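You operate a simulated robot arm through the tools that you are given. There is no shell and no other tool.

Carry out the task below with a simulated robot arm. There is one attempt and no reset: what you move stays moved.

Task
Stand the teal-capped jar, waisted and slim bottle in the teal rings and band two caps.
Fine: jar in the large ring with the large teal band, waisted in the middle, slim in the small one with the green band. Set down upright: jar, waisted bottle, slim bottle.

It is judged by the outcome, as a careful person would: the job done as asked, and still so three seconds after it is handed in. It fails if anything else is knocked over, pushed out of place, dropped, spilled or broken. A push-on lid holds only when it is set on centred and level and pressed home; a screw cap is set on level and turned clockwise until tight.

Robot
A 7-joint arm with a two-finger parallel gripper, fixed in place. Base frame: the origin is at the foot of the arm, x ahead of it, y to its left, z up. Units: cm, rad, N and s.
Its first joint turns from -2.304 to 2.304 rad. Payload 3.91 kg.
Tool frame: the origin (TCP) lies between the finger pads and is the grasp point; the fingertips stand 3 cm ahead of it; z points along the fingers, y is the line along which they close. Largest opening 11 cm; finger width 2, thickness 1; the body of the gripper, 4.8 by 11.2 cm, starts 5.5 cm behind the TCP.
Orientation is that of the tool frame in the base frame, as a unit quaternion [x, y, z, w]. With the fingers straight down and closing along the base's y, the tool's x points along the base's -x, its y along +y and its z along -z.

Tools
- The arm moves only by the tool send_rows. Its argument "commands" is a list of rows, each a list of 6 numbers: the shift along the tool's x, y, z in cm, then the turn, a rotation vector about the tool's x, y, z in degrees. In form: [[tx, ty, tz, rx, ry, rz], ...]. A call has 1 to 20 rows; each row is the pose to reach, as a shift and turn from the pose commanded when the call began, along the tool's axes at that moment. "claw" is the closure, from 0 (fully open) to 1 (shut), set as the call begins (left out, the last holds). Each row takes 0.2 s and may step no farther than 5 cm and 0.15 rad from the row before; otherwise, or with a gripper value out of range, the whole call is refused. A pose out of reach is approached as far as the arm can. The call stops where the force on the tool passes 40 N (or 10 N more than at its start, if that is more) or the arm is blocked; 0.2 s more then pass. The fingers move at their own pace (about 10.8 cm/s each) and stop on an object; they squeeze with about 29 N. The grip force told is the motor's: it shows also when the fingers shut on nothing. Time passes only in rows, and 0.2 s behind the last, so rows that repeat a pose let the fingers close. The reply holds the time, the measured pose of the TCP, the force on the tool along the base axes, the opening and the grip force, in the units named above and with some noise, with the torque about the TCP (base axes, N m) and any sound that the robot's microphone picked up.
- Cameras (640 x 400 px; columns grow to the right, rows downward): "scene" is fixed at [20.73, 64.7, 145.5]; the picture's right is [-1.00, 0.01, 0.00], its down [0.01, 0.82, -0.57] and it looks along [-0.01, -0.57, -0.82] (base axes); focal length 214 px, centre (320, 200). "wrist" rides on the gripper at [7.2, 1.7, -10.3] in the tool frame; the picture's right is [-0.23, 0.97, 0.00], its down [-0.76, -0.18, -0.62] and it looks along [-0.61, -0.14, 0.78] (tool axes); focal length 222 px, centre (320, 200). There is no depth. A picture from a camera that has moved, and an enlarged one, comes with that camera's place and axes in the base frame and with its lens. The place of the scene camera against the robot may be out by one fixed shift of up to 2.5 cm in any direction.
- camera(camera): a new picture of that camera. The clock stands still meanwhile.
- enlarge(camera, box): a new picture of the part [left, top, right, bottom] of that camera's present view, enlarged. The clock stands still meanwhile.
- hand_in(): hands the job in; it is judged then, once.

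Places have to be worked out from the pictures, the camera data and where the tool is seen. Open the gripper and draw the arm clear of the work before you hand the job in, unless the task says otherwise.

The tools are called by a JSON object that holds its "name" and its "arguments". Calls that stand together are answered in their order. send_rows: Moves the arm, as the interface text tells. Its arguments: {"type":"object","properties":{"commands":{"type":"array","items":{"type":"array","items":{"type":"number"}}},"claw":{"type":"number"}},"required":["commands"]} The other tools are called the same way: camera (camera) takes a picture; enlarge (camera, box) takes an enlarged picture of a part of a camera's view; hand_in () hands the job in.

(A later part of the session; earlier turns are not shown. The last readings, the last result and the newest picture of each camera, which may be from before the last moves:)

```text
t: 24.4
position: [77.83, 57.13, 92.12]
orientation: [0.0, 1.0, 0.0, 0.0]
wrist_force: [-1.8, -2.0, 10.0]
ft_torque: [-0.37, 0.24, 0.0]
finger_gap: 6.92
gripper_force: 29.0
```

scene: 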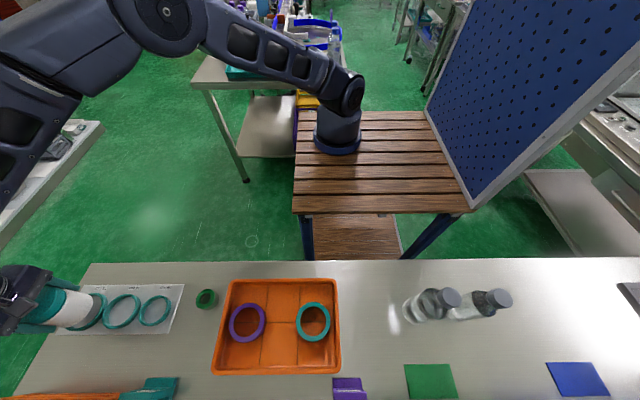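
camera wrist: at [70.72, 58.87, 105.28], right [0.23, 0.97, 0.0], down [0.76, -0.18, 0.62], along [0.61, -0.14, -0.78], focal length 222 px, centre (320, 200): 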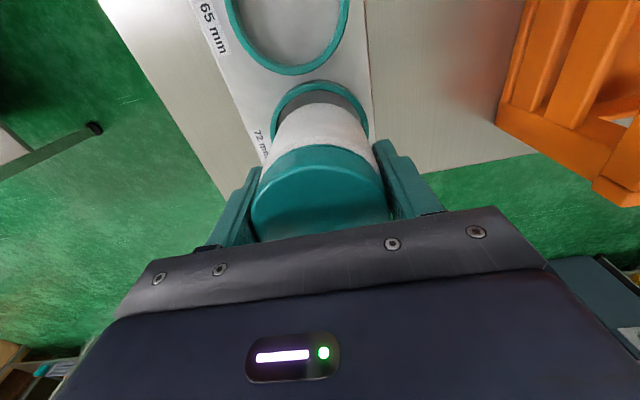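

Contact: +10 N upward with an off-centre torque, at z=92.1, about 0.4 above where I'd expect it fully seated. I'll look before going further.

{"name": "enlarge", "arguments": {"camera": "wrist", "box": [255, 70, 385, 150]}}

{"name": "enlarge", "arguments": {"camera": "scene", "box": [40, 280, 120, 340]}}

```text
4.92 times, centred on (320, 110) of wrist
camera zoom: at [70.53, 58.77, 102.38], right [0.23, 0.97, 0.0], down [0.76, -0.18, 0.62], along [0.61, -0.14, -0.78], focal length 1094 px, centre (320, 643)
```

zoom: 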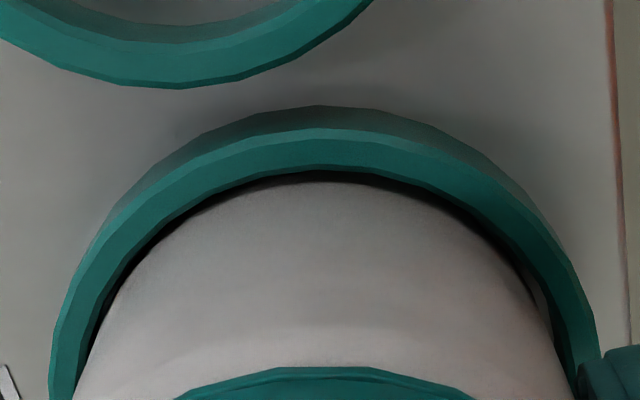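

```text
6.67 times, centred on (80, 310) of scene
camera zoom: at [20.73, 64.7, 145.5], right [-1.0, 0.01, 0.0], down [0.01, 0.82, -0.57], along [-0.01, -0.57, -0.82], focal length 1430 px, centre (1920, -533)
```

zoom: 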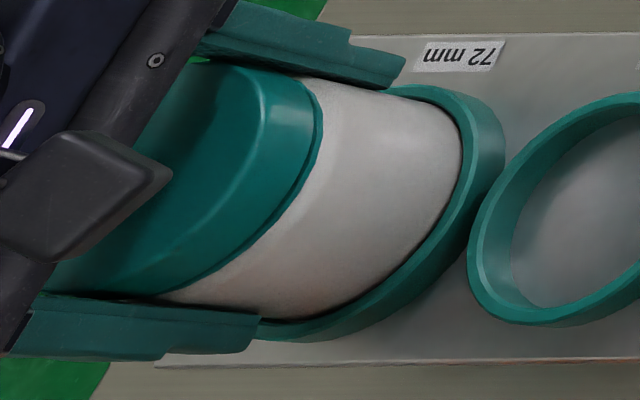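

The gap is narrower on the left (−y) side and wider on the right, matching the torque. I'll shift 0.08 cm toward +y and see how the force changes before lowering any more.

{"name": "send_rows", "arguments": {"commands": [[0, 0.04, -0.1, 0, 0, 0], [0, 0.08, -0.1, 0, 0, 0], [0, 0.08, 0, 0, 0, 0], [0, 0.08, 0, 0, 0, 0]]}}

```text
t: 25.4
position: [77.78, 57.23, 92.0]
orientation: [-0.001, 1.0, 0.0, 0.0]
wrist_force: [-1.6, -4.7, 12.4]
ft_torque: [-0.45, 0.11, 0.0]
finger_gap: 6.91
gripper_force: 28.6
```

The sideways drag and the centred torque fit the base resting on the sheet; z=92.0 is ~0.35 above the pick height, which a thick sheet would explain, and well below the rim-top contact height. I'll ease the load and open the fingers.

{"name": "send_rows", "arguments": {"commands": [[0, -0.02, -0.08, 0, 0, 0], [0, -0.02, -0.08, 0, 0, 0]]}}

{"name": "send_rows", "arguments": {"commands": [[0, 0, 0, 0, 0, 0], [0, 0, 0, 0, 0, 0], [0, 0, 0, 0, 0, 0]], "claw": 0.136}}

{"name": "camera", "arguments": {"camera": "wrist"}}

{"name": "enlarge", "arguments": {"camera": "scene", "box": [40, 280, 120, 340]}}

```text
t: 26.0
position: [77.89, 57.27, 92.17]
orientation: [0.001, 1.0, -0.001, -0.001]
wrist_force: [1.1, 0.4, 5.7]
ft_torque: [0.02, -0.2, 0.01]
finger_gap: 6.91
gripper_force: 28.8
```

```text
t: 26.8
position: [77.97, 57.16, 92.17]
orientation: [0.0, 1.0, -0.001, 0.0]
wrist_force: [-0.3, 0.3, 0.7]
ft_torque: [0.02, 0.01, 0.01]
finger_gap: 9.48
gripper_force: 0.0
```

```text
taken
camera wrist: at [70.56, 58.87, 102.39], right [0.23, 0.97, 0.0], down [0.76, -0.18, 0.62], along [0.61, -0.14, -0.78], focal length 222 px, centre (320, 200)
```

wrist: 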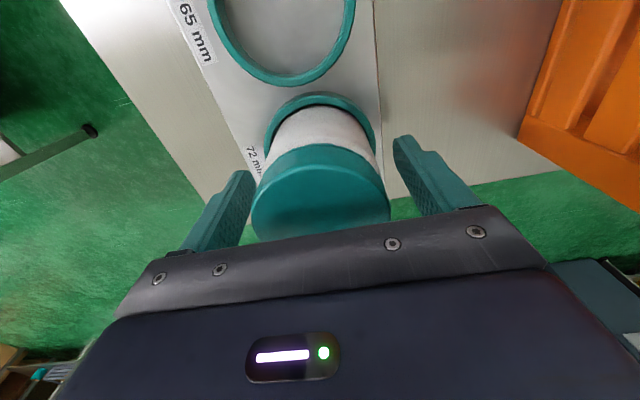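

```text
6.67 times, centred on (80, 310) of scene
camera zoom: at [20.73, 64.7, 145.5], right [-1.0, 0.01, 0.0], down [0.01, 0.82, -0.57], along [-0.01, -0.57, -0.82], focal length 1430 px, centre (1920, -533)
```

zoom: 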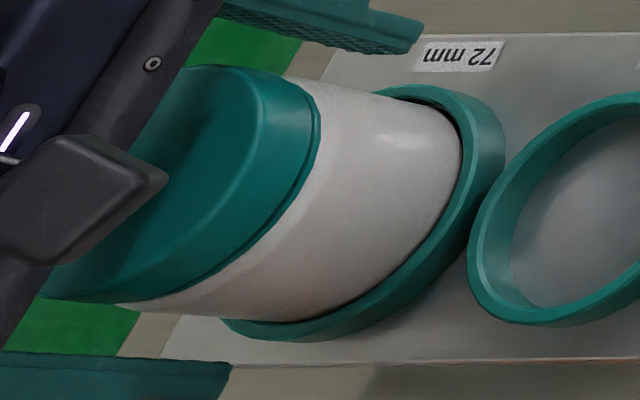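

The jar is released and stands still. I'll rise straight up to inspect how it sits in the ring.

{"name": "send_rows", "arguments": {"commands": [[0, 0, -1, 0, 0, 0], [0, 0, -4, 0, 0, 0], [0, 0, -8, 0, 0, 0], [0, 0, -12, 0, 0, 0], [0, 0, -16, 0, 0, 0], [0, 0, -16, 0, 0, 0]]}}

{"name": "camera", "arguments": {"camera": "wrist"}}

{"name": "enlarge", "arguments": {"camera": "wrist", "box": [260, 50, 380, 150]}}

{"name": "enlarge", "arguments": {"camera": "scene", "box": [20, 270, 180, 370]}}

```text
t: 28.2
position: [77.77, 57.15, 108.05]
orientation: [0.0, 1.0, 0.0, -0.001]
wrist_force: [-0.5, -0.1, -0.2]
ft_torque: [-0.03, 0.01, -0.03]
finger_gap: 9.53
gripper_force: 0.0
```

```text
taken
camera wrist: at [70.55, 58.74, 118.44], right [0.23, 0.97, 0.0], down [0.76, -0.18, 0.62], along [0.61, -0.14, -0.78], focal length 222 px, centre (320, 200)
```

wrist: 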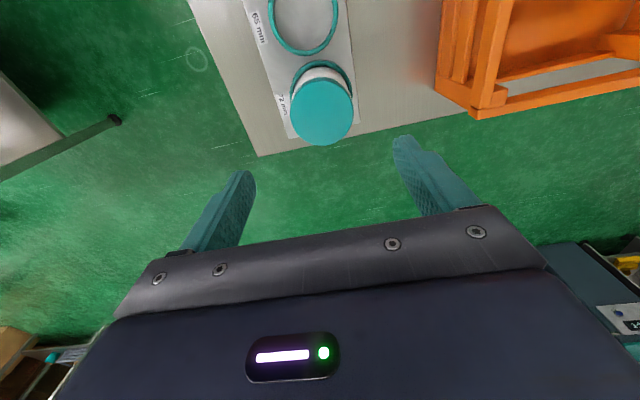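

```text
4.00 times, centred on (320, 100) of wrist
camera zoom: at [70.55, 58.74, 118.44], right [0.23, 0.97, 0.0], down [0.76, -0.18, 0.62], along [0.61, -0.14, -0.78], focal length 888 px, centre (320, 600)
```

zoom: 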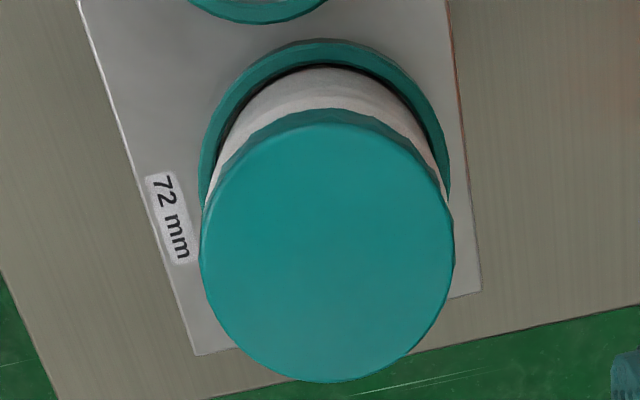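

```text
4.00 times, centred on (100, 320) of scene
camera zoom: at [20.73, 64.7, 145.5], right [-1.0, 0.01, 0.0], down [0.01, 0.82, -0.57], along [-0.01, -0.57, -0.82], focal length 858 px, centre (1200, -280)
```

zoom: 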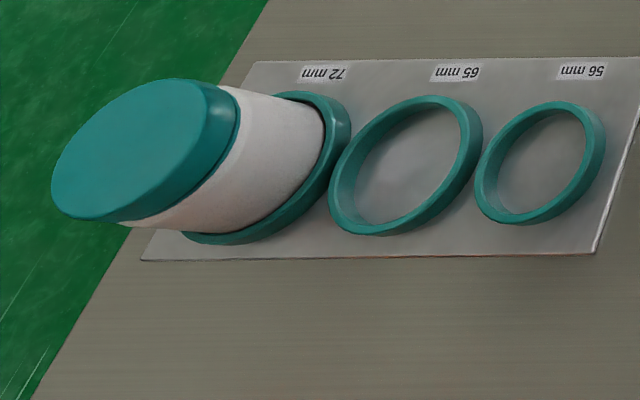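

The jar stands upright inside the 72 mm ring with its cap centre at ≈(78.1, 57.1). Next I'll go above the teal band in the tray, at about (23.9, 59.8), to measure it.

{"name": "send_rows", "arguments": {"commands": [[3, 0.2, 0, 0, 0, 0], [7.5, 0.4, 0, 0, 0, 0], [12, 0.6, 0, 0, 0, 0], [16.5, 0.9, 0, 0, 0, 0], [21, 1.1, 0, 0, 0, 0], [25.5, 1.3, 0, 0, 0, 0], [30, 1.5, 0, 0, 0, 0], [34.5, 1.8, 0, 0, 0, 0], [39, 2, 0, 0, 0, 0], [43.5, 2.2, 0, 0, 0, 0], [48, 2.5, 0, 0, 0, 0], [51.5, 2.7, 0, 0, 0, 0], [53.85, 2.76, 0, 0, 0, 0], [53.85, 2.76, 0, 0, 0, 0]]}}

{"name": "camera", "arguments": {"camera": "wrist"}}

{"name": "enlarge", "arguments": {"camera": "wrist", "box": [260, 50, 380, 150]}}

```text
t: 31.2
position: [24.04, 60.12, 108.28]
orientation: [0.0, 1.0, 0.001, 0.0]
wrist_force: [-0.2, -0.3, 0.6]
ft_torque: [0.0, 0.0, 0.03]
finger_gap: 9.47
gripper_force: 0.1
```

```text
taken
camera wrist: at [16.76, 61.69, 118.53], right [0.23, 0.97, 0.0], down [0.76, -0.18, 0.62], along [0.61, -0.14, -0.78], focal length 222 px, centre (320, 200)
```

wrist: 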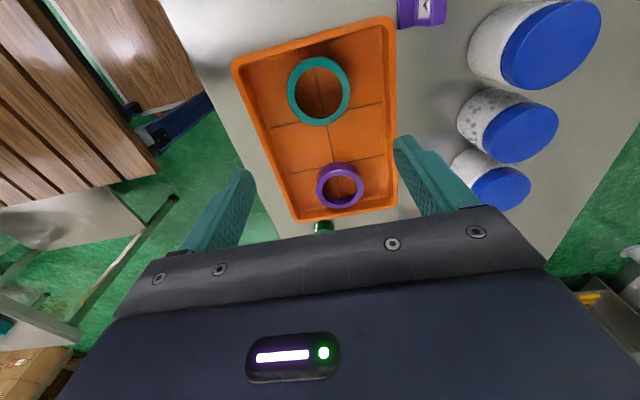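

```text
4.00 times, centred on (320, 100) of wrist
camera zoom: at [16.76, 61.69, 118.53], right [0.23, 0.97, 0.0], down [0.76, -0.18, 0.62], along [0.61, -0.14, -0.78], focal length 888 px, centre (320, 600)
```

zoom: 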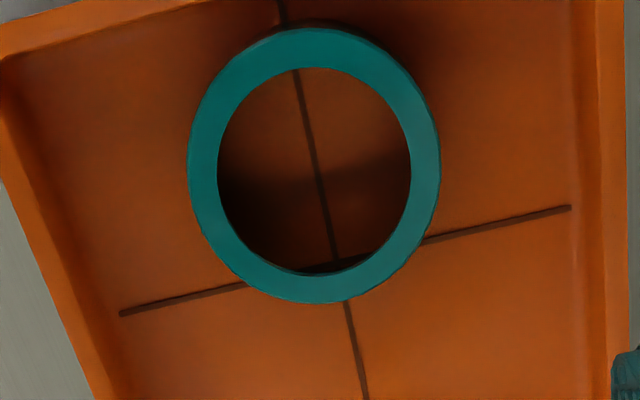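

The teal band's top face is ~7.9 cm across, with its centre about 0.4 cm off the tool axis toward the camera. I'll correct, open the fingers to 10 cm and lower to just above it for a second look.

{"name": "send_rows", "arguments": {"commands": [[0.2, -0.05, 3, 0, 0, 0], [0.4, -0.08, 6.5, 0, 0, 0], [0.4, -0.08, 10, 0, 0, 0], [0.4, -0.08, 13, 0, 0, 0], [0.4, -0.08, 14.5, 0, 0, 0], [0.4, -0.08, 14.5, 0, 0, 0]], "claw": 0.09}}

{"name": "camera", "arguments": {"camera": "wrist"}}

{"name": "enlarge", "arguments": {"camera": "scene", "box": [210, 250, 370, 370]}}

```text
t: 32.6
position: [23.6, 59.94, 93.58]
orientation: [0.0, 1.0, 0.0, 0.001]
wrist_force: [0.1, 0.7, 0.7]
ft_torque: [0.0, -0.03, -0.01]
finger_gap: 9.99
gripper_force: 0.1
```

```text
taken
camera wrist: at [16.24, 61.61, 103.93], right [0.23, 0.97, 0.0], down [0.76, -0.18, 0.62], along [0.61, -0.14, -0.78], focal length 222 px, centre (320, 200)
```

wrist: 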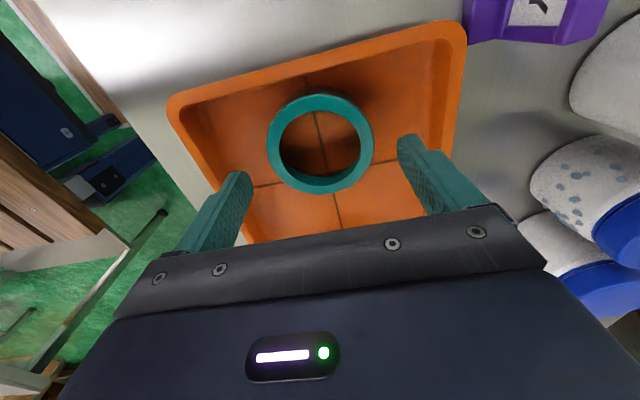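

```text
3.33 times, centred on (290, 310) of scene
camera zoom: at [20.73, 64.7, 145.5], right [-1.0, 0.01, 0.0], down [0.01, 0.82, -0.57], along [-0.01, -0.57, -0.82], focal length 715 px, centre (420, -167)
```

zoom: 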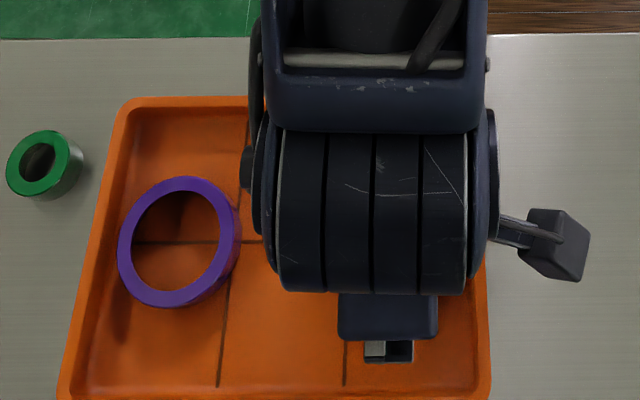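

The band is centred between the fingers and the tray walls are well clear of them. I'll lower 4 cm, stopping the fingertips just above the tray floor, and close on the band.

{"name": "send_rows", "arguments": {"commands": [[0, 0, 1.5, 0, 0, 0], [0, 0, 3, 0, 0, 0], [0, 0, 4, 0, 0, 0], [0, 0, 4, 0, 0, 0]]}}

{"name": "camera", "arguments": {"camera": "wrist"}}

```text
t: 33.6
position: [23.56, 59.9, 89.58]
orientation: [0.0, 1.0, 0.0, 0.0]
wrist_force: [0.5, -0.1, 0.5]
ft_torque: [0.0, 0.0, -0.02]
finger_gap: 10.01
gripper_force: 0.0
```

```text
taken
camera wrist: at [16.27, 61.55, 99.89], right [0.23, 0.97, 0.0], down [0.76, -0.18, 0.62], along [0.61, -0.14, -0.78], focal length 222 px, centre (320, 200)
```

wrist: 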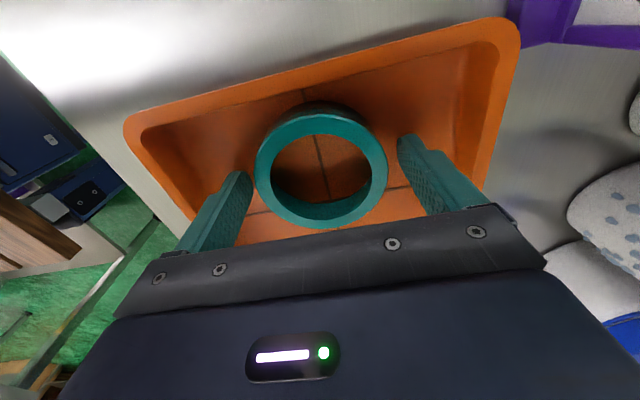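

The band sits between the pads just above fingertip depth. Closing on it.

{"name": "send_rows", "arguments": {"commands": [[0, 0, 0, 0, 0, 0], [0, 0, 0, 0, 0, 0], [0, 0, 0, 0, 0, 0], [0, 0, 0, 0, 0, 0]], "claw": 1}}

{"name": "enlarge", "arguments": {"camera": "wrist", "box": [230, 80, 410, 240]}}

```text
t: 34.6
position: [23.6, 59.94, 89.47]
orientation: [0.0, 1.0, 0.001, 0.0]
wrist_force: [-0.6, 0.5, 1.1]
ft_torque: [-0.03, 0.02, 0.01]
finger_gap: 8.06
gripper_force: 29.1
```

```text
2.50 times, centred on (320, 160) of wrist
camera zoom: at [16.28, 61.55, 99.9], right [0.23, 0.97, 0.0], down [0.76, -0.18, 0.62], along [0.61, -0.14, -0.78], focal length 555 px, centre (320, 300)
```

zoom: 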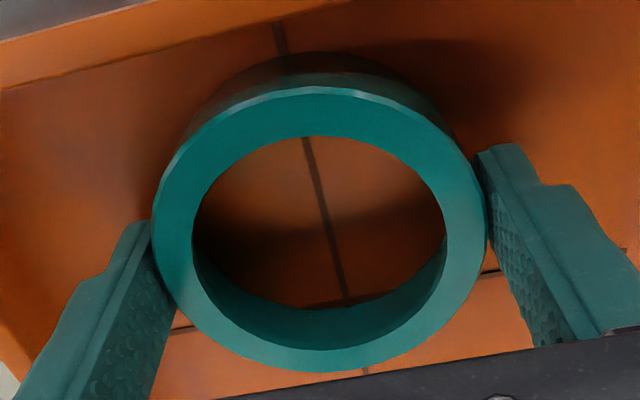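

The band is gripped at 8.06 cm outside diameter. I'll lift it 14 cm straight up and check that it came along level.

{"name": "send_rows", "arguments": {"commands": [[0, 0, -1, 0, 0, 0], [0, 0, -3, 0, 0, 0], [0, 0, -6.5, 0, 0, 0], [0, 0, -10, 0, 0, 0], [0, 0, -14, 0, 0, 0], [0, 0, -14, 0, 0, 0]]}}

{"name": "camera", "arguments": {"camera": "wrist"}}

{"name": "enlarge", "arguments": {"camera": "wrist", "box": [230, 80, 410, 240]}}

```text
t: 36.0
position: [23.77, 60.04, 103.41]
orientation: [-0.001, 1.0, 0.0, 0.001]
wrist_force: [0.4, -0.1, -0.9]
ft_torque: [0.01, -0.04, -0.01]
finger_gap: 8.19
gripper_force: 29.7
```

```text
taken
camera wrist: at [16.54, 61.62, 113.79], right [0.23, 0.97, 0.0], down [0.76, -0.18, 0.62], along [0.61, -0.14, -0.78], focal length 222 px, centre (320, 200)
```

wrist: 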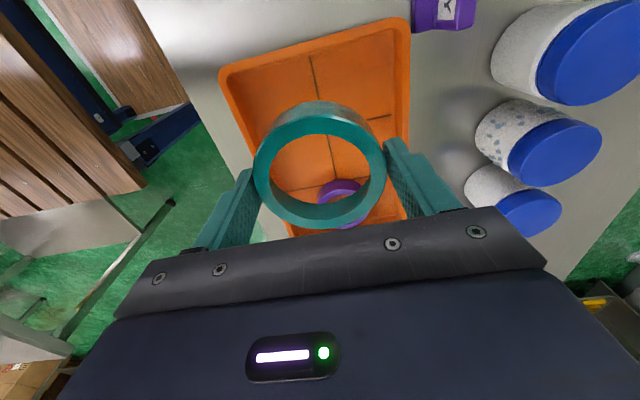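

```text
2.50 times, centred on (320, 160) of wrist
camera zoom: at [16.54, 61.62, 113.79], right [0.23, 0.97, 0.0], down [0.76, -0.18, 0.62], along [0.61, -0.14, -0.78], focal length 555 px, centre (320, 300)
```

zoom: 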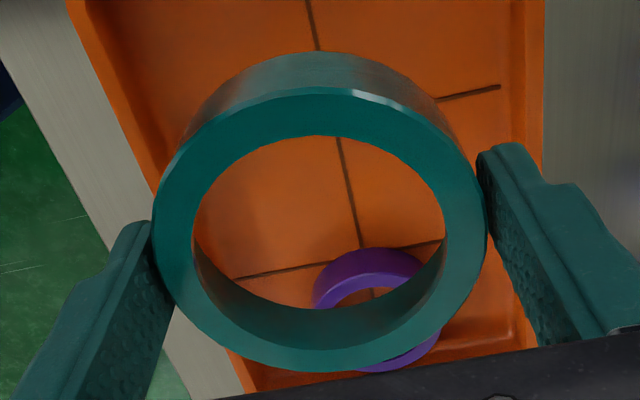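

The band came up level, and seen through it the skirt bore (~7.1 cm) is wider than the lip, matching the 6.9 cm cap. I'll carry it over to the jar at this height.

{"name": "send_rows", "arguments": {"commands": [[-2, -0.1, 0, 0, 0, 0], [-6, -0.3, 0, 0, 0, 0], [-10.5, -0.5, 0, 0, 0, 0], [-15, -0.8, 0, 0, 0, 0], [-19.5, -1, 0, 0, 0, 0], [-24, -1.2, 0, 0, 0, 0], [-28.5, -1.5, 0, 0, 0, 0], [-33, -1.7, 0, 0, 0, 0], [-37.5, -1.9, 0, 0, 0, 0], [-42, -2.2, 0, 0, 0, 0], [-46.5, -2.4, 0, 0, 0, 0], [-50.5, -2.6, 0, 0, 0, 0], [-53.3, -2.75, 0, 0, 0, 0], [-54.3, -2.8, 0, 0, 0, 0], [-54.3, -2.8, 0, 0, 0, 0]]}}

{"name": "camera", "arguments": {"camera": "wrist"}}

{"name": "enlarge", "arguments": {"camera": "wrist", "box": [230, 80, 410, 240]}}

```text
t: 39.2
position: [77.84, 57.08, 103.62]
orientation: [0.0, 1.0, -0.001, 0.001]
wrist_force: [-0.5, -0.3, -1.0]
ft_torque: [0.02, 0.02, 0.02]
finger_gap: 8.25
gripper_force: 29.2
```

```text
taken
camera wrist: at [70.54, 58.73, 113.93], right [0.23, 0.97, 0.0], down [0.76, -0.18, 0.62], along [0.61, -0.14, -0.78], focal length 222 px, centre (320, 200)
```

wrist: 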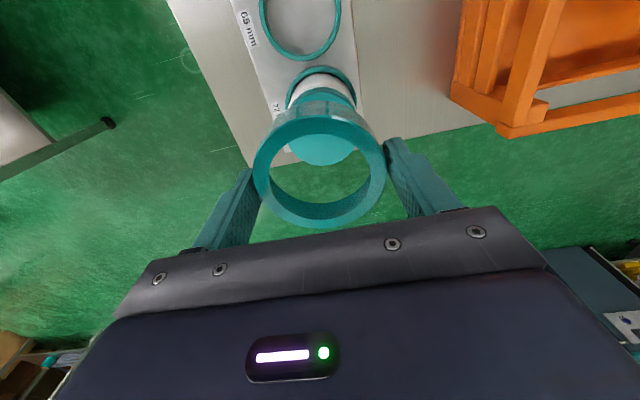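

```text
2.50 times, centred on (320, 160) of wrist
camera zoom: at [70.54, 58.73, 113.93], right [0.23, 0.97, 0.0], down [0.76, -0.18, 0.62], along [0.61, -0.14, -0.78], focal length 555 px, centre (320, 300)
```

zoom: 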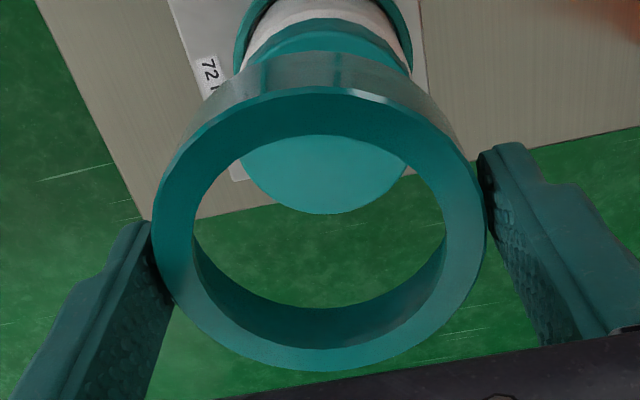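

The band is above the jar; the cap seen through it sits about 0.15 cm off toward +x and +y. I'll correct and lower to roughly 1.5 cm above the cap, then compare again.

{"name": "send_rows", "arguments": {"commands": [[-0.1, 0.07, 1, 0, 0, 0], [-0.17, 0.14, 2.5, 0, 0, 0], [-0.17, 0.14, 3.8, 0, 0, 0], [-0.17, 0.14, 4.4, 0, 0, 0], [-0.17, 0.14, 4.4, 0, 0, 0]]}}

{"name": "enlarge", "arguments": {"camera": "wrist", "box": [230, 60, 410, 220]}}

{"name": "enlarge", "arguments": {"camera": "scene", "box": [0, 230, 160, 350]}}

```text
t: 40.4
position: [77.95, 57.2, 99.21]
orientation: [0.0, 1.0, 0.001, -0.001]
wrist_force: [-0.6, -0.2, 0.3]
ft_torque: [-0.02, 0.0, 0.04]
finger_gap: 8.25
gripper_force: 28.8
```

```text
2.50 times, centred on (320, 140) of wrist
camera zoom: at [70.74, 58.87, 109.5], right [0.23, 0.97, 0.0], down [0.76, -0.18, 0.62], along [0.61, -0.14, -0.78], focal length 555 px, centre (320, 350)
```

zoom: 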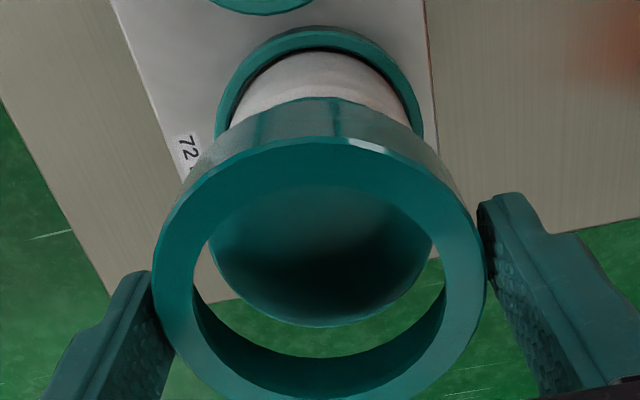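

```text
3.33 times, centred on (80, 290) of scene
camera zoom: at [20.73, 64.7, 145.5], right [-1.0, 0.01, 0.0], down [0.01, 0.82, -0.57], along [-0.01, -0.57, -0.82], focal length 715 px, centre (1120, -100)
```

zoom: 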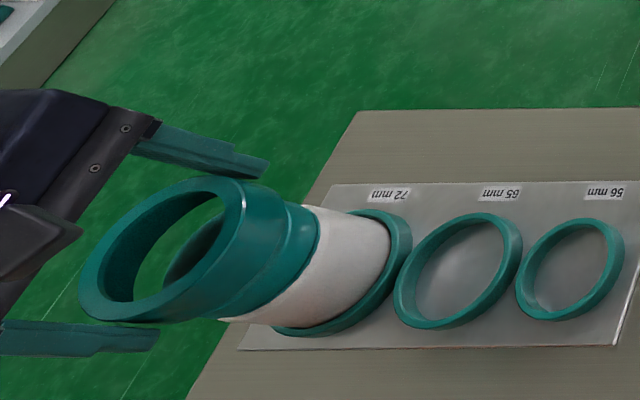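

Band and cap are nearly concentric, with a remaining offset of about 0.1 cm. I'll make that small correction and lower to just above contact.

{"name": "send_rows", "arguments": {"commands": [[-0.08, 0.04, 0.4, 0, 0, 0], [-0.08, 0.04, 0.8, 0, 0, 0], [-0.08, 0.04, 1.1, 0, 0, 0], [-0.08, 0.04, 1.1, 0, 0, 0]]}}

{"name": "enlarge", "arguments": {"camera": "wrist", "box": [240, 80, 400, 220]}}

{"name": "enlarge", "arguments": {"camera": "scene", "box": [10, 260, 110, 340]}}

```text
t: 41.4
position: [78.1, 57.26, 97.97]
orientation: [0.0, 1.0, 0.0, 0.0]
wrist_force: [-0.1, 0.1, 0.0]
ft_torque: [-0.03, 0.01, 0.01]
finger_gap: 8.25
gripper_force: 29.2
```

```text
2.86 times, centred on (320, 150) of wrist
camera zoom: at [70.79, 58.89, 108.36], right [0.23, 0.97, 0.0], down [0.76, -0.18, 0.62], along [0.61, -0.14, -0.78], focal length 635 px, centre (320, 343)
```

zoom: 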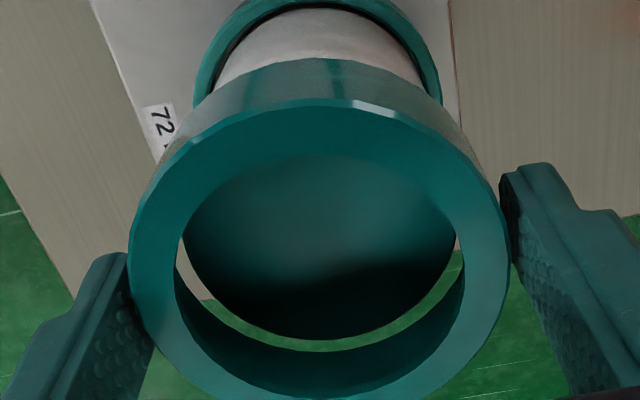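

```text
5.00 times, centred on (60, 300) of scene
camera zoom: at [20.73, 64.7, 145.5], right [-1.0, 0.01, 0.0], down [0.01, 0.82, -0.57], along [-0.01, -0.57, -0.82], focal length 1072 px, centre (1620, -300)
```

zoom: 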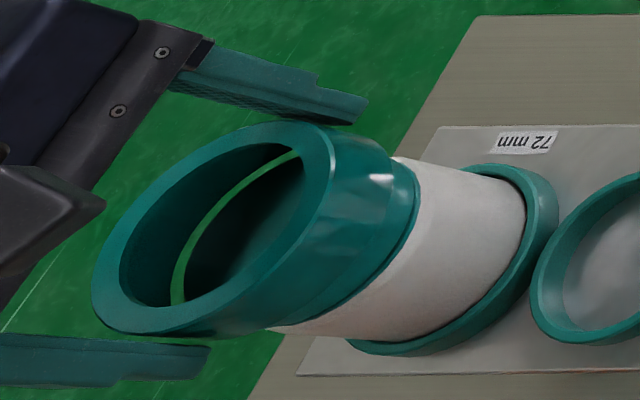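

A thin crescent shows between the cap's far edge and the skirt's inner edge. I'll zoom in to check that it's even on all sides.

{"name": "enlarge", "arguments": {"camera": "wrist", "box": [278, 160, 322, 216]}}

{"name": "enlarge", "arguments": {"camera": "wrist", "box": [318, 160, 362, 216]}}

```text
7.14 times, centred on (300, 188) of wrist
camera zoom: at [70.79, 58.89, 108.36], right [0.23, 0.97, 0.0], down [0.76, -0.18, 0.62], along [0.61, -0.14, -0.78], focal length 1587 px, centre (463, 286)
```

zoom: 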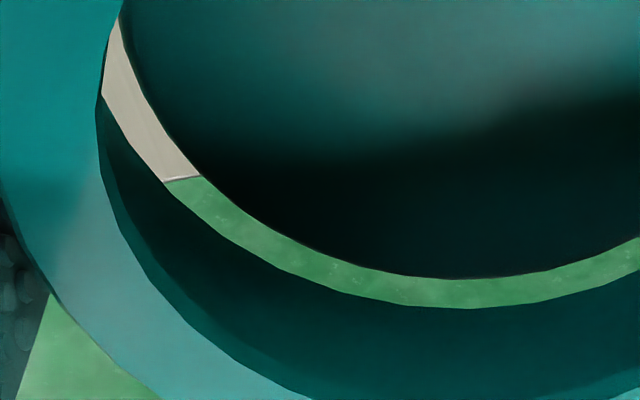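

```text
7.14 times, centred on (340, 188) of wrist
camera zoom: at [70.79, 58.89, 108.36], right [0.23, 0.97, 0.0], down [0.76, -0.18, 0.62], along [0.61, -0.14, -0.78], focal length 1587 px, centre (177, 286)
```

zoom: 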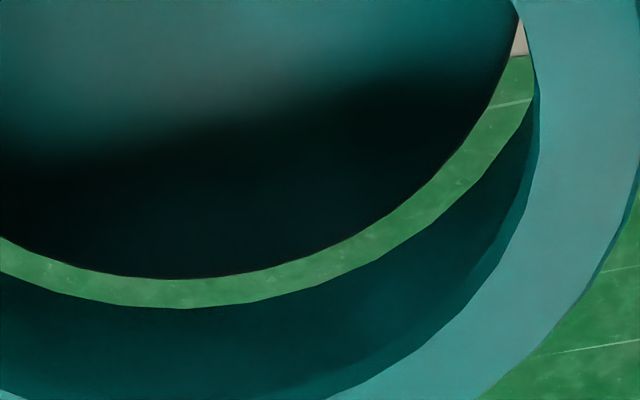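

The skirt bore looks ~7.4 cm, giving about 0.25 cm clearance to the cap; the cap is ~0.14 cm farther from the camera than the band. I'll centre that and lower 1.5 cm in small steps, watching the force.

{"name": "send_rows", "arguments": {"commands": [[-0.14, -0.03, 0, 0, 0, 0], [-0.14, -0.03, 0.3, 0, 0, 0], [-0.14, -0.03, 0.6, 0, 0, 0], [-0.14, -0.03, 0.9, 0, 0, 0], [-0.14, -0.03, 1.2, 0, 0, 0], [-0.14, -0.03, 1.2, 0, 0, 0]]}}

{"name": "enlarge", "arguments": {"camera": "wrist", "box": [240, 80, 400, 220]}}

{"name": "enlarge", "arguments": {"camera": "scene", "box": [10, 260, 110, 340]}}

```text
t: 42.8
position: [78.29, 57.32, 96.84]
orientation: [-0.001, 1.0, 0.0, 0.001]
wrist_force: [0.4, 0.4, 0.0]
ft_torque: [0.0, 0.0, 0.02]
finger_gap: 8.25
gripper_force: 28.6
```

```text
2.86 times, centred on (320, 150) of wrist
camera zoom: at [71.04, 58.89, 107.24], right [0.23, 0.97, 0.0], down [0.76, -0.18, 0.62], along [0.61, -0.14, -0.78], focal length 635 px, centre (320, 343)
```

zoom: 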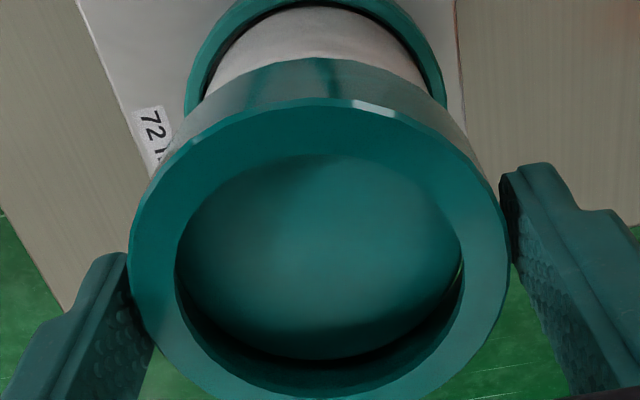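

```text
5.00 times, centred on (60, 300) of scene
camera zoom: at [20.73, 64.7, 145.5], right [-1.0, 0.01, 0.0], down [0.01, 0.82, -0.57], along [-0.01, -0.57, -0.82], focal length 1072 px, centre (1620, -300)
```

zoom: 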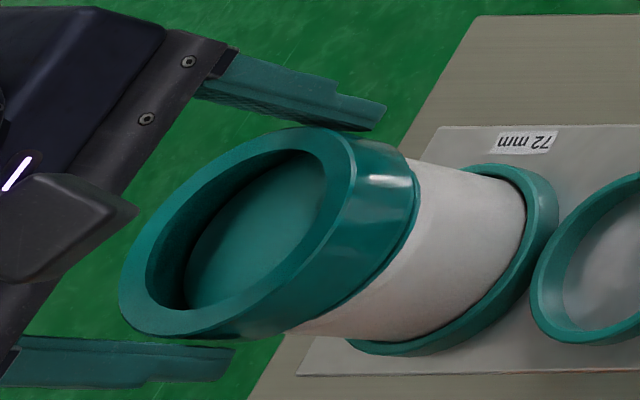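

The cap has entered the skirt with no contact force. I'll keep lowering in small steps until the lip touches the cap.

{"name": "send_rows", "arguments": {"commands": [[0.05, 0, 0.3, 0, 0, 0], [0.05, 0, 0.6, 0, 0, 0], [0.05, 0, 0.8, 0, 0, 0], [0.05, 0, 1.0, 0, 0, 0], [0.05, 0, 1.0, 0, 0, 0]]}}

{"name": "enlarge", "arguments": {"camera": "wrist", "box": [240, 80, 400, 220]}}

{"name": "enlarge", "arguments": {"camera": "scene", "box": [10, 260, 110, 340]}}

```text
t: 44.0
position: [78.24, 57.19, 95.9]
orientation: [0.0, 1.0, 0.0, -0.001]
wrist_force: [-0.7, -0.3, 0.6]
ft_torque: [0.0, 0.01, 0.01]
finger_gap: 8.24
gripper_force: 28.7
```

```text
2.86 times, centred on (320, 150) of wrist
camera zoom: at [70.95, 58.91, 106.16], right [0.23, 0.97, 0.0], down [0.76, -0.18, 0.62], along [0.61, -0.14, -0.78], focal length 635 px, centre (320, 343)
```

zoom: 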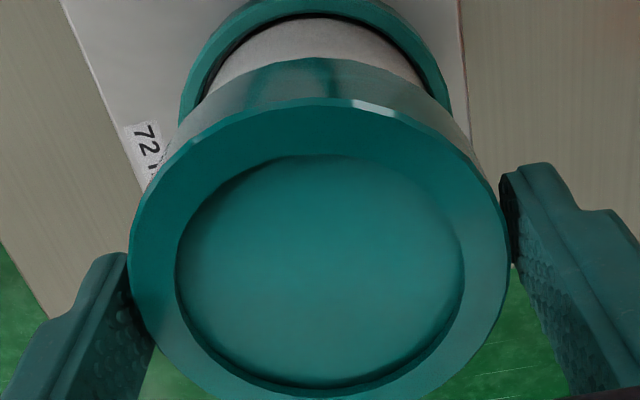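

```text
5.00 times, centred on (60, 300) of scene
camera zoom: at [20.73, 64.7, 145.5], right [-1.0, 0.01, 0.0], down [0.01, 0.82, -0.57], along [-0.01, -0.57, -0.82], focal length 1072 px, centre (1620, -300)
```

zoom: 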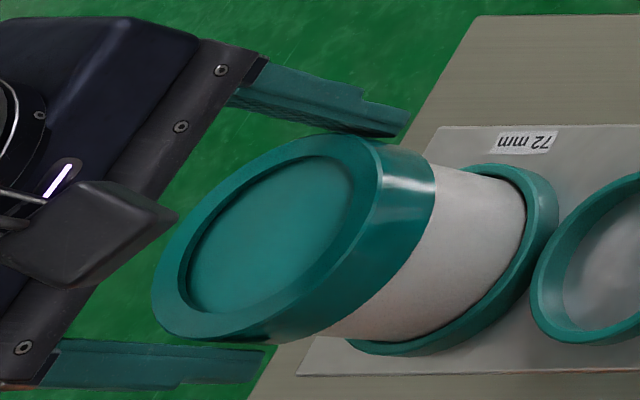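

Still no contact, but the cap's face is now close under the lip. Lowering a little more to find contact.

{"name": "send_rows", "arguments": {"commands": [[0, 0, 0.15, 0, 0, 0], [0, 0, 0.3, 0, 0, 0], [0, 0, 0.45, 0, 0, 0], [0, 0, 0.45, 0, 0, 0]]}}

```text
t: 45.0
position: [78.11, 57.17, 95.48]
orientation: [-0.001, 1.0, 0.0, 0.001]
wrist_force: [0.6, 1.6, 23.6]
ft_torque: [-0.04, 0.08, 0.02]
finger_gap: 8.1
gripper_force: 28.6
```

Contact: 24 N upward with almost no torque, so the band is level on the cap. I'll press further to seat it home, listening for a click.

{"name": "send_rows", "arguments": {"commands": [[0, 0, 0.1, 0, 0, 0], [0, 0, 0.2, 0, 0, 0], [0, 0, 0.2, 0, 0, 0]]}}

{"name": "enlarge", "arguments": {"camera": "wrist", "box": [240, 80, 400, 220]}}

{"name": "enlarge", "arguments": {"camera": "scene", "box": [10, 260, 110, 340]}}

```text
t: 45.6
position: [78.29, 57.29, 95.56]
orientation: [0.0, 1.0, 0.001, 0.001]
wrist_force: [-2.5, 0.3, 13.3]
ft_torque: [-0.1, 0.02, 0.02]
finger_gap: 8.09
gripper_force: 29.4
stopped in row 3: the force on the tool passed its limit at 42 N (the readings are from after the stop); the commanded pose is now the measured one
```

```text
2.86 times, centred on (320, 150) of wrist
camera zoom: at [71.0, 58.92, 105.9], right [0.23, 0.97, 0.0], down [0.76, -0.18, 0.62], along [0.61, -0.14, -0.78], focal length 635 px, centre (320, 343)
```

zoom: 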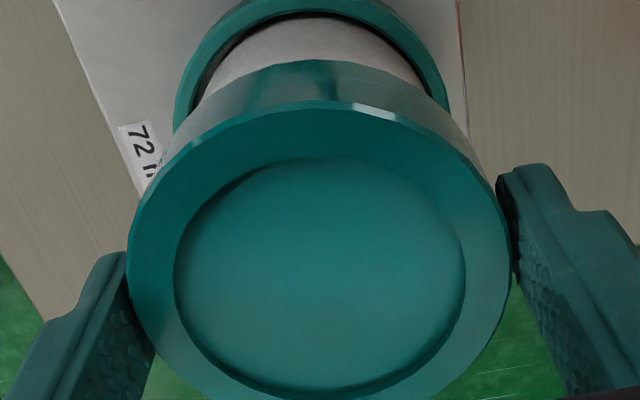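

```text
5.00 times, centred on (60, 300) of scene
camera zoom: at [20.73, 64.7, 145.5], right [-1.0, 0.01, 0.0], down [0.01, 0.82, -0.57], along [-0.01, -0.57, -0.82], focal length 1072 px, centre (1620, -300)
```

zoom: 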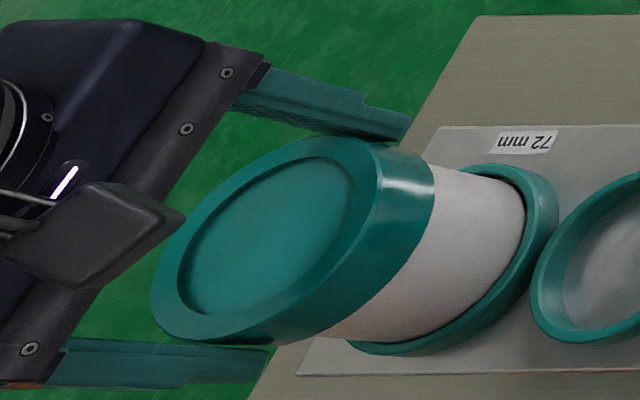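

Pressed to 42 N and the band sits level with the cap against its lip. I'll release it, then rise to inspect.

{"name": "send_rows", "arguments": {"commands": [[0, 0, -0.05, 0, 0, 0], [0, 0, -0.05, 0, 0, 0], [0, 0, -0.05, 0, 0, 0]], "claw": 0.09}}

{"name": "send_rows", "arguments": {"commands": [[0, 0, -1, 0, 0, 0], [0, 0, -3.5, 0, 0, 0], [0, 0, -7, 0, 0, 0], [0, 0, -11, 0, 0, 0], [0, 0, -11, 0, 0, 0]]}}

{"name": "enlarge", "arguments": {"camera": "wrist", "box": [260, 50, 380, 150]}}

{"name": "enlarge", "arguments": {"camera": "scene", "box": [10, 260, 110, 340]}}

```text
t: 46.4
position: [78.25, 57.31, 95.41]
orientation: [0.0, 1.0, 0.001, 0.001]
wrist_force: [-0.8, 0.6, 1.0]
ft_torque: [0.0, 0.01, 0.02]
finger_gap: 10.0
gripper_force: 0.0
```

```text
t: 47.6
position: [78.34, 57.36, 106.54]
orientation: [0.0, 1.0, 0.001, 0.001]
wrist_force: [-0.7, -0.8, -0.5]
ft_torque: [0.01, 0.0, 0.0]
finger_gap: 10.01
gripper_force: 0.1
```

```text
4.00 times, centred on (320, 100) of wrist
camera zoom: at [71.07, 59.07, 116.9], right [0.23, 0.97, 0.0], down [0.76, -0.18, 0.62], along [0.61, -0.14, -0.78], focal length 888 px, centre (320, 600)
```

zoom: 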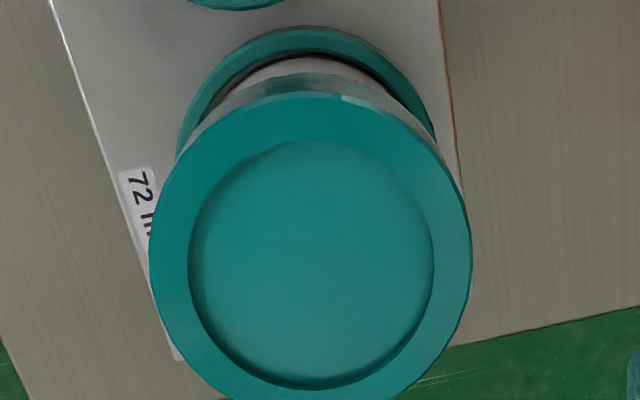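

```text
5.00 times, centred on (60, 300) of scene
camera zoom: at [20.73, 64.7, 145.5], right [-1.0, 0.01, 0.0], down [0.01, 0.82, -0.57], along [-0.01, -0.57, -0.82], focal length 1072 px, centre (1620, -300)
```

zoom: 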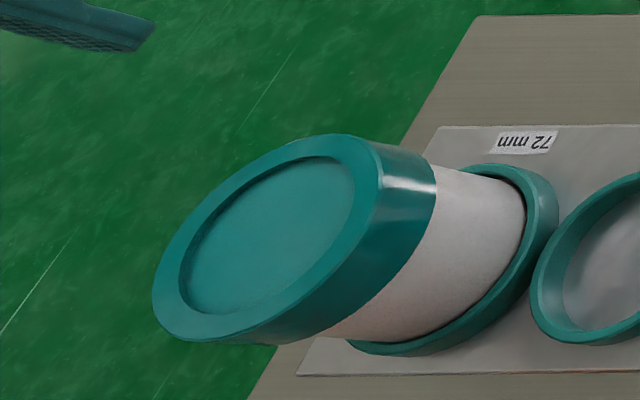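

The band sits level on the jar cap. Next I'll travel back at rising height to above the waisted bottle at ≈(−0.7, 57.9).

{"name": "send_rows", "arguments": {"commands": [[2, 0, -1.5, 0, 0, 0], [6, 0.05, -3, 0, 0, 0], [10.5, 0.1, -4.5, 0, 0, 0], [15, 0.1, -6, 0, 0, 0], [19.5, 0.15, -7.5, 0, 0, 0], [24, 0.2, -8.5, 0, 0, 0], [28.5, 0.2, -8.5, 0, 0, 0], [33, 0.25, -8.5, 0, 0, 0], [37.5, 0.3, -8.5, 0, 0, 0], [42, 0.3, -8.5, 0, 0, 0], [46.5, 0.35, -8.5, 0, 0, 0], [51, 0.4, -8.5, 0, 0, 0], [55.5, 0.4, -8.5, 0, 0, 0], [60, 0.45, -8.5, 0, 0, 0], [64.5, 0.5, -8.5, 0, 0, 0], [69, 0.5, -8.5, 0, 0, 0], [73, 0.5, -8.5, 0, 0, 0], [76.5, 0.5, -8.5, 0, 0, 0], [79, 0.5, -8.5, 0, 0, 0], [79, 0.5, -8.5, 0, 0, 0]]}}

{"name": "camera", "arguments": {"camera": "wrist"}}

{"name": "enlarge", "arguments": {"camera": "wrist", "box": [270, 50, 370, 150]}}

{"name": "camera", "arguments": {"camera": "scene"}}

```text
t: 51.8
position: [-0.65, 57.75, 114.82]
orientation: [0.0, 1.0, 0.0, 0.0]
wrist_force: [0.1, 0.0, 0.5]
ft_torque: [-0.02, -0.03, 0.0]
finger_gap: 10.01
gripper_force: 0.1
```

```text
taken
camera wrist: at [-7.89, 59.25, 125.06], right [0.23, 0.97, 0.0], down [0.76, -0.18, 0.62], along [0.61, -0.14, -0.78], focal length 222 px, centre (320, 200)
```

wrist: 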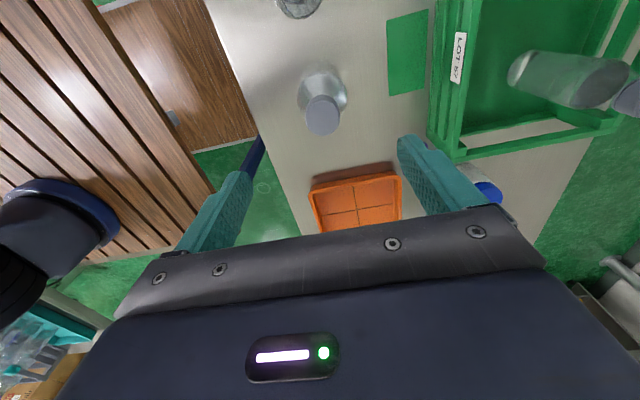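

```text
4.00 times, centred on (320, 100) of wrist
camera zoom: at [-7.89, 59.25, 125.06], right [0.23, 0.97, 0.0], down [0.76, -0.18, 0.62], along [0.61, -0.14, -0.78], focal length 888 px, centre (320, 600)
```

zoom: 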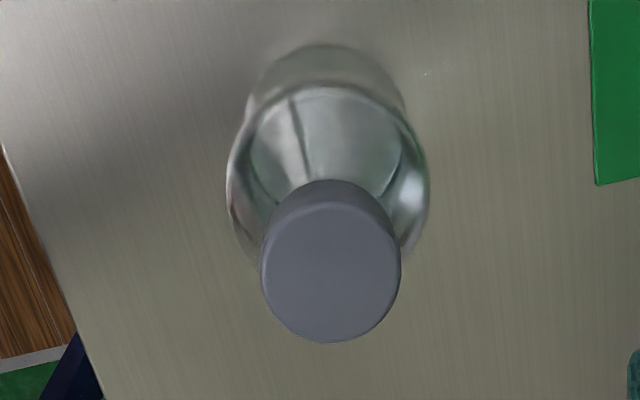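

```text
taken
```

scene: 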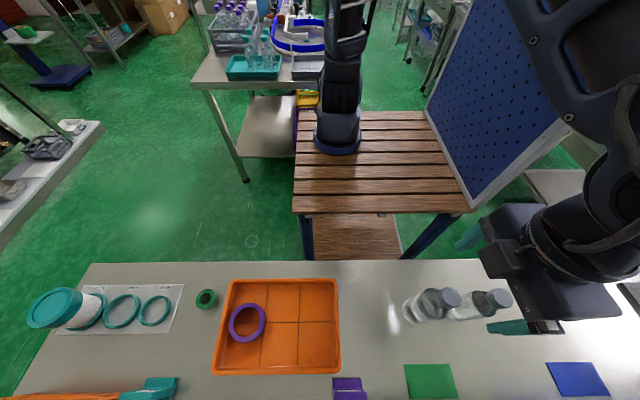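

The waisted bottle's cap is about 0.3 cm toward +y of the tool axis. I'll correct and lower to just above its cap for a closer look.

{"name": "send_rows", "arguments": {"commands": [[0.07, 0.13, 2, 0, 0, 0], [0.14, 0.27, 4, 0, 0, 0], [0.14, 0.27, 6, 0, 0, 0], [0.14, 0.27, 7, 0, 0, 0], [0.14, 0.27, 7, 0, 0, 0]]}}

{"name": "camera", "arguments": {"camera": "wrist"}}

{"name": "enlarge", "arguments": {"camera": "wrist", "box": [270, 70, 370, 170]}}

{"name": "enlarge", "arguments": {"camera": "scene", "box": [380, 240, 540, 350]}}

```text
t: 53.0
position: [-0.86, 58.01, 107.86]
orientation: [0.0, 1.0, 0.001, 0.002]
wrist_force: [0.3, -0.2, 0.6]
ft_torque: [-0.04, -0.01, -0.04]
finger_gap: 9.98
gripper_force: 0.0
```

```text
taken
camera wrist: at [-8.12, 59.65, 118.17], right [0.23, 0.97, 0.0], down [0.76, -0.18, 0.62], along [0.61, -0.14, -0.78], focal length 222 px, centre (320, 200)
```

wrist: 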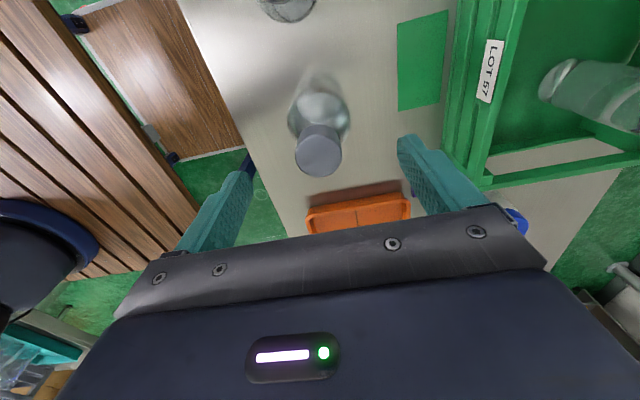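

```text
4.00 times, centred on (320, 120) of wrist
camera zoom: at [-8.12, 59.65, 118.17], right [0.23, 0.97, 0.0], down [0.76, -0.18, 0.62], along [0.61, -0.14, -0.78], focal length 888 px, centre (320, 520)
```

zoom: 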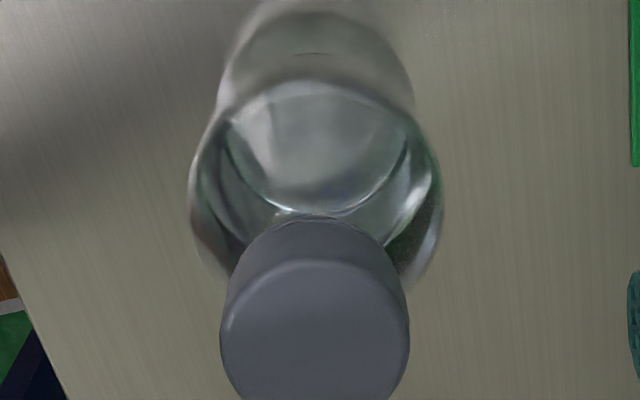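

```text
3.64 times, centred on (460, 295) of scene
camera zoom: at [20.73, 64.7, 145.5], right [-1.0, 0.01, 0.0], down [0.01, 0.82, -0.57], along [-0.01, -0.57, -0.82], focal length 780 px, centre (-189, -146)
```

zoom: 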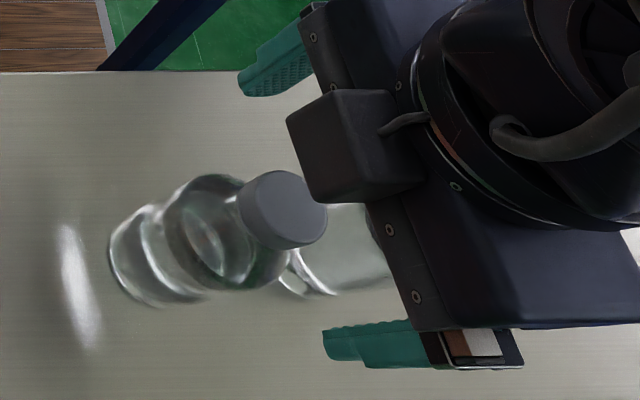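

Cap centre is within ~0.1 cm of the axis now; its top is near z≈103.8 and the upper bulge is widest around z≈97. I'll lower to TCP z≈98.9, leaving the palm just clear of the cap, and check.

{"name": "send_rows", "arguments": {"commands": [[-0.08, -0.1, 2, 0, 0, 0], [-0.08, -0.1, 4, 0, 0, 0], [-0.08, -0.1, 6, 0, 0, 0], [-0.08, -0.1, 7.5, 0, 0, 0], [-0.08, -0.1, 8.4, 0, 0, 0], [-0.08, -0.1, 8.9, 0, 0, 0], [-0.08, -0.1, 8.9, 0, 0, 0]]}}

{"name": "camera", "arguments": {"camera": "wrist"}}

{"name": "enlarge", "arguments": {"camera": "scene", "box": [380, 240, 540, 350]}}

```text
t: 54.6
position: [-0.6, 57.85, 99.03]
orientation: [0.0, 1.0, 0.001, 0.001]
wrist_force: [-0.4, 0.2, 2.6]
ft_torque: [0.02, -0.01, 0.02]
finger_gap: 10.01
gripper_force: 0.0
```

```text
taken
camera wrist: at [-7.97, 59.56, 109.3], right [0.23, 0.97, 0.0], down [0.76, -0.18, 0.62], along [0.61, -0.14, -0.78], focal length 222 px, centre (320, 200)
```

wrist: 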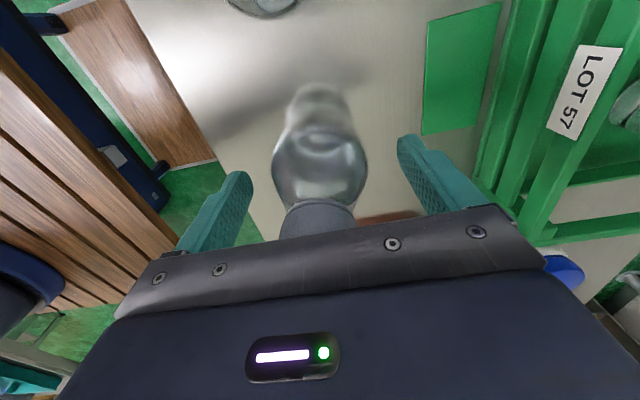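

```text
3.64 times, centred on (460, 295) of scene
camera zoom: at [20.73, 64.7, 145.5], right [-1.0, 0.01, 0.0], down [0.01, 0.82, -0.57], along [-0.01, -0.57, -0.82], focal length 780 px, centre (-189, -146)
```

zoom: 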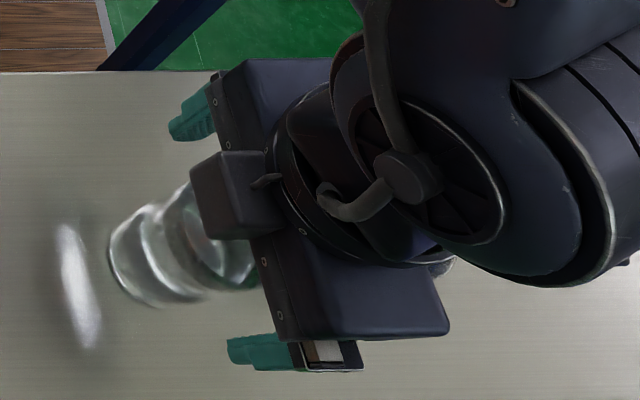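

The force reads 2.6 N upward, so the palm may be just touching the cap. I'll back off 0.3 cm and check that the reading clears before closing.

{"name": "send_rows", "arguments": {"commands": [[0, 0, -0.3, 0, 0, 0], [0, 0, -0.3, 0, 0, 0]]}}

```text
t: 55.2
position: [-0.56, 57.92, 99.26]
orientation: [0.0, 1.0, 0.001, 0.0]
wrist_force: [-0.2, -0.6, -0.1]
ft_torque: [0.03, 0.01, 0.02]
finger_gap: 9.97
gripper_force: 0.1
```

The force cleared to zero. Closing the fingers on the upper bulge.

{"name": "send_rows", "arguments": {"commands": [[0, 0, 0, 0, 0, 0], [0, 0, 0, 0, 0, 0], [0, 0, 0, 0, 0, 0], [0, 0, 0, 0, 0, 0]], "claw": 1}}

{"name": "camera", "arguments": {"camera": "wrist"}}

```text
t: 56.2
position: [-0.69, 58.03, 99.23]
orientation: [0.0, 1.0, 0.001, 0.001]
wrist_force: [-0.2, 1.2, 1.2]
ft_torque: [0.05, 0.03, -0.04]
finger_gap: 5.89
gripper_force: 29.1
```

```text
taken
camera wrist: at [-7.95, 59.57, 109.57], right [0.23, 0.97, 0.0], down [0.76, -0.18, 0.62], along [0.61, -0.14, -0.78], focal length 222 px, centre (320, 200)
```

wrist: 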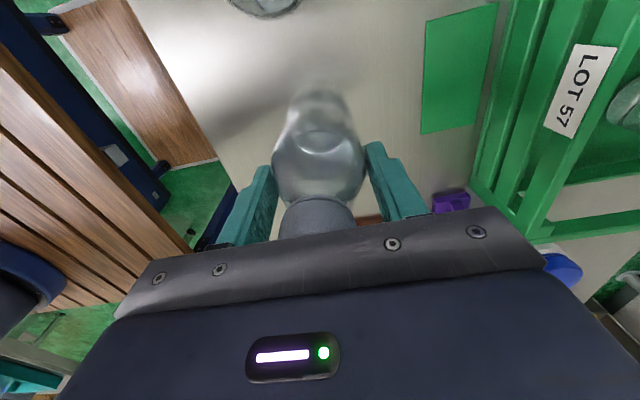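

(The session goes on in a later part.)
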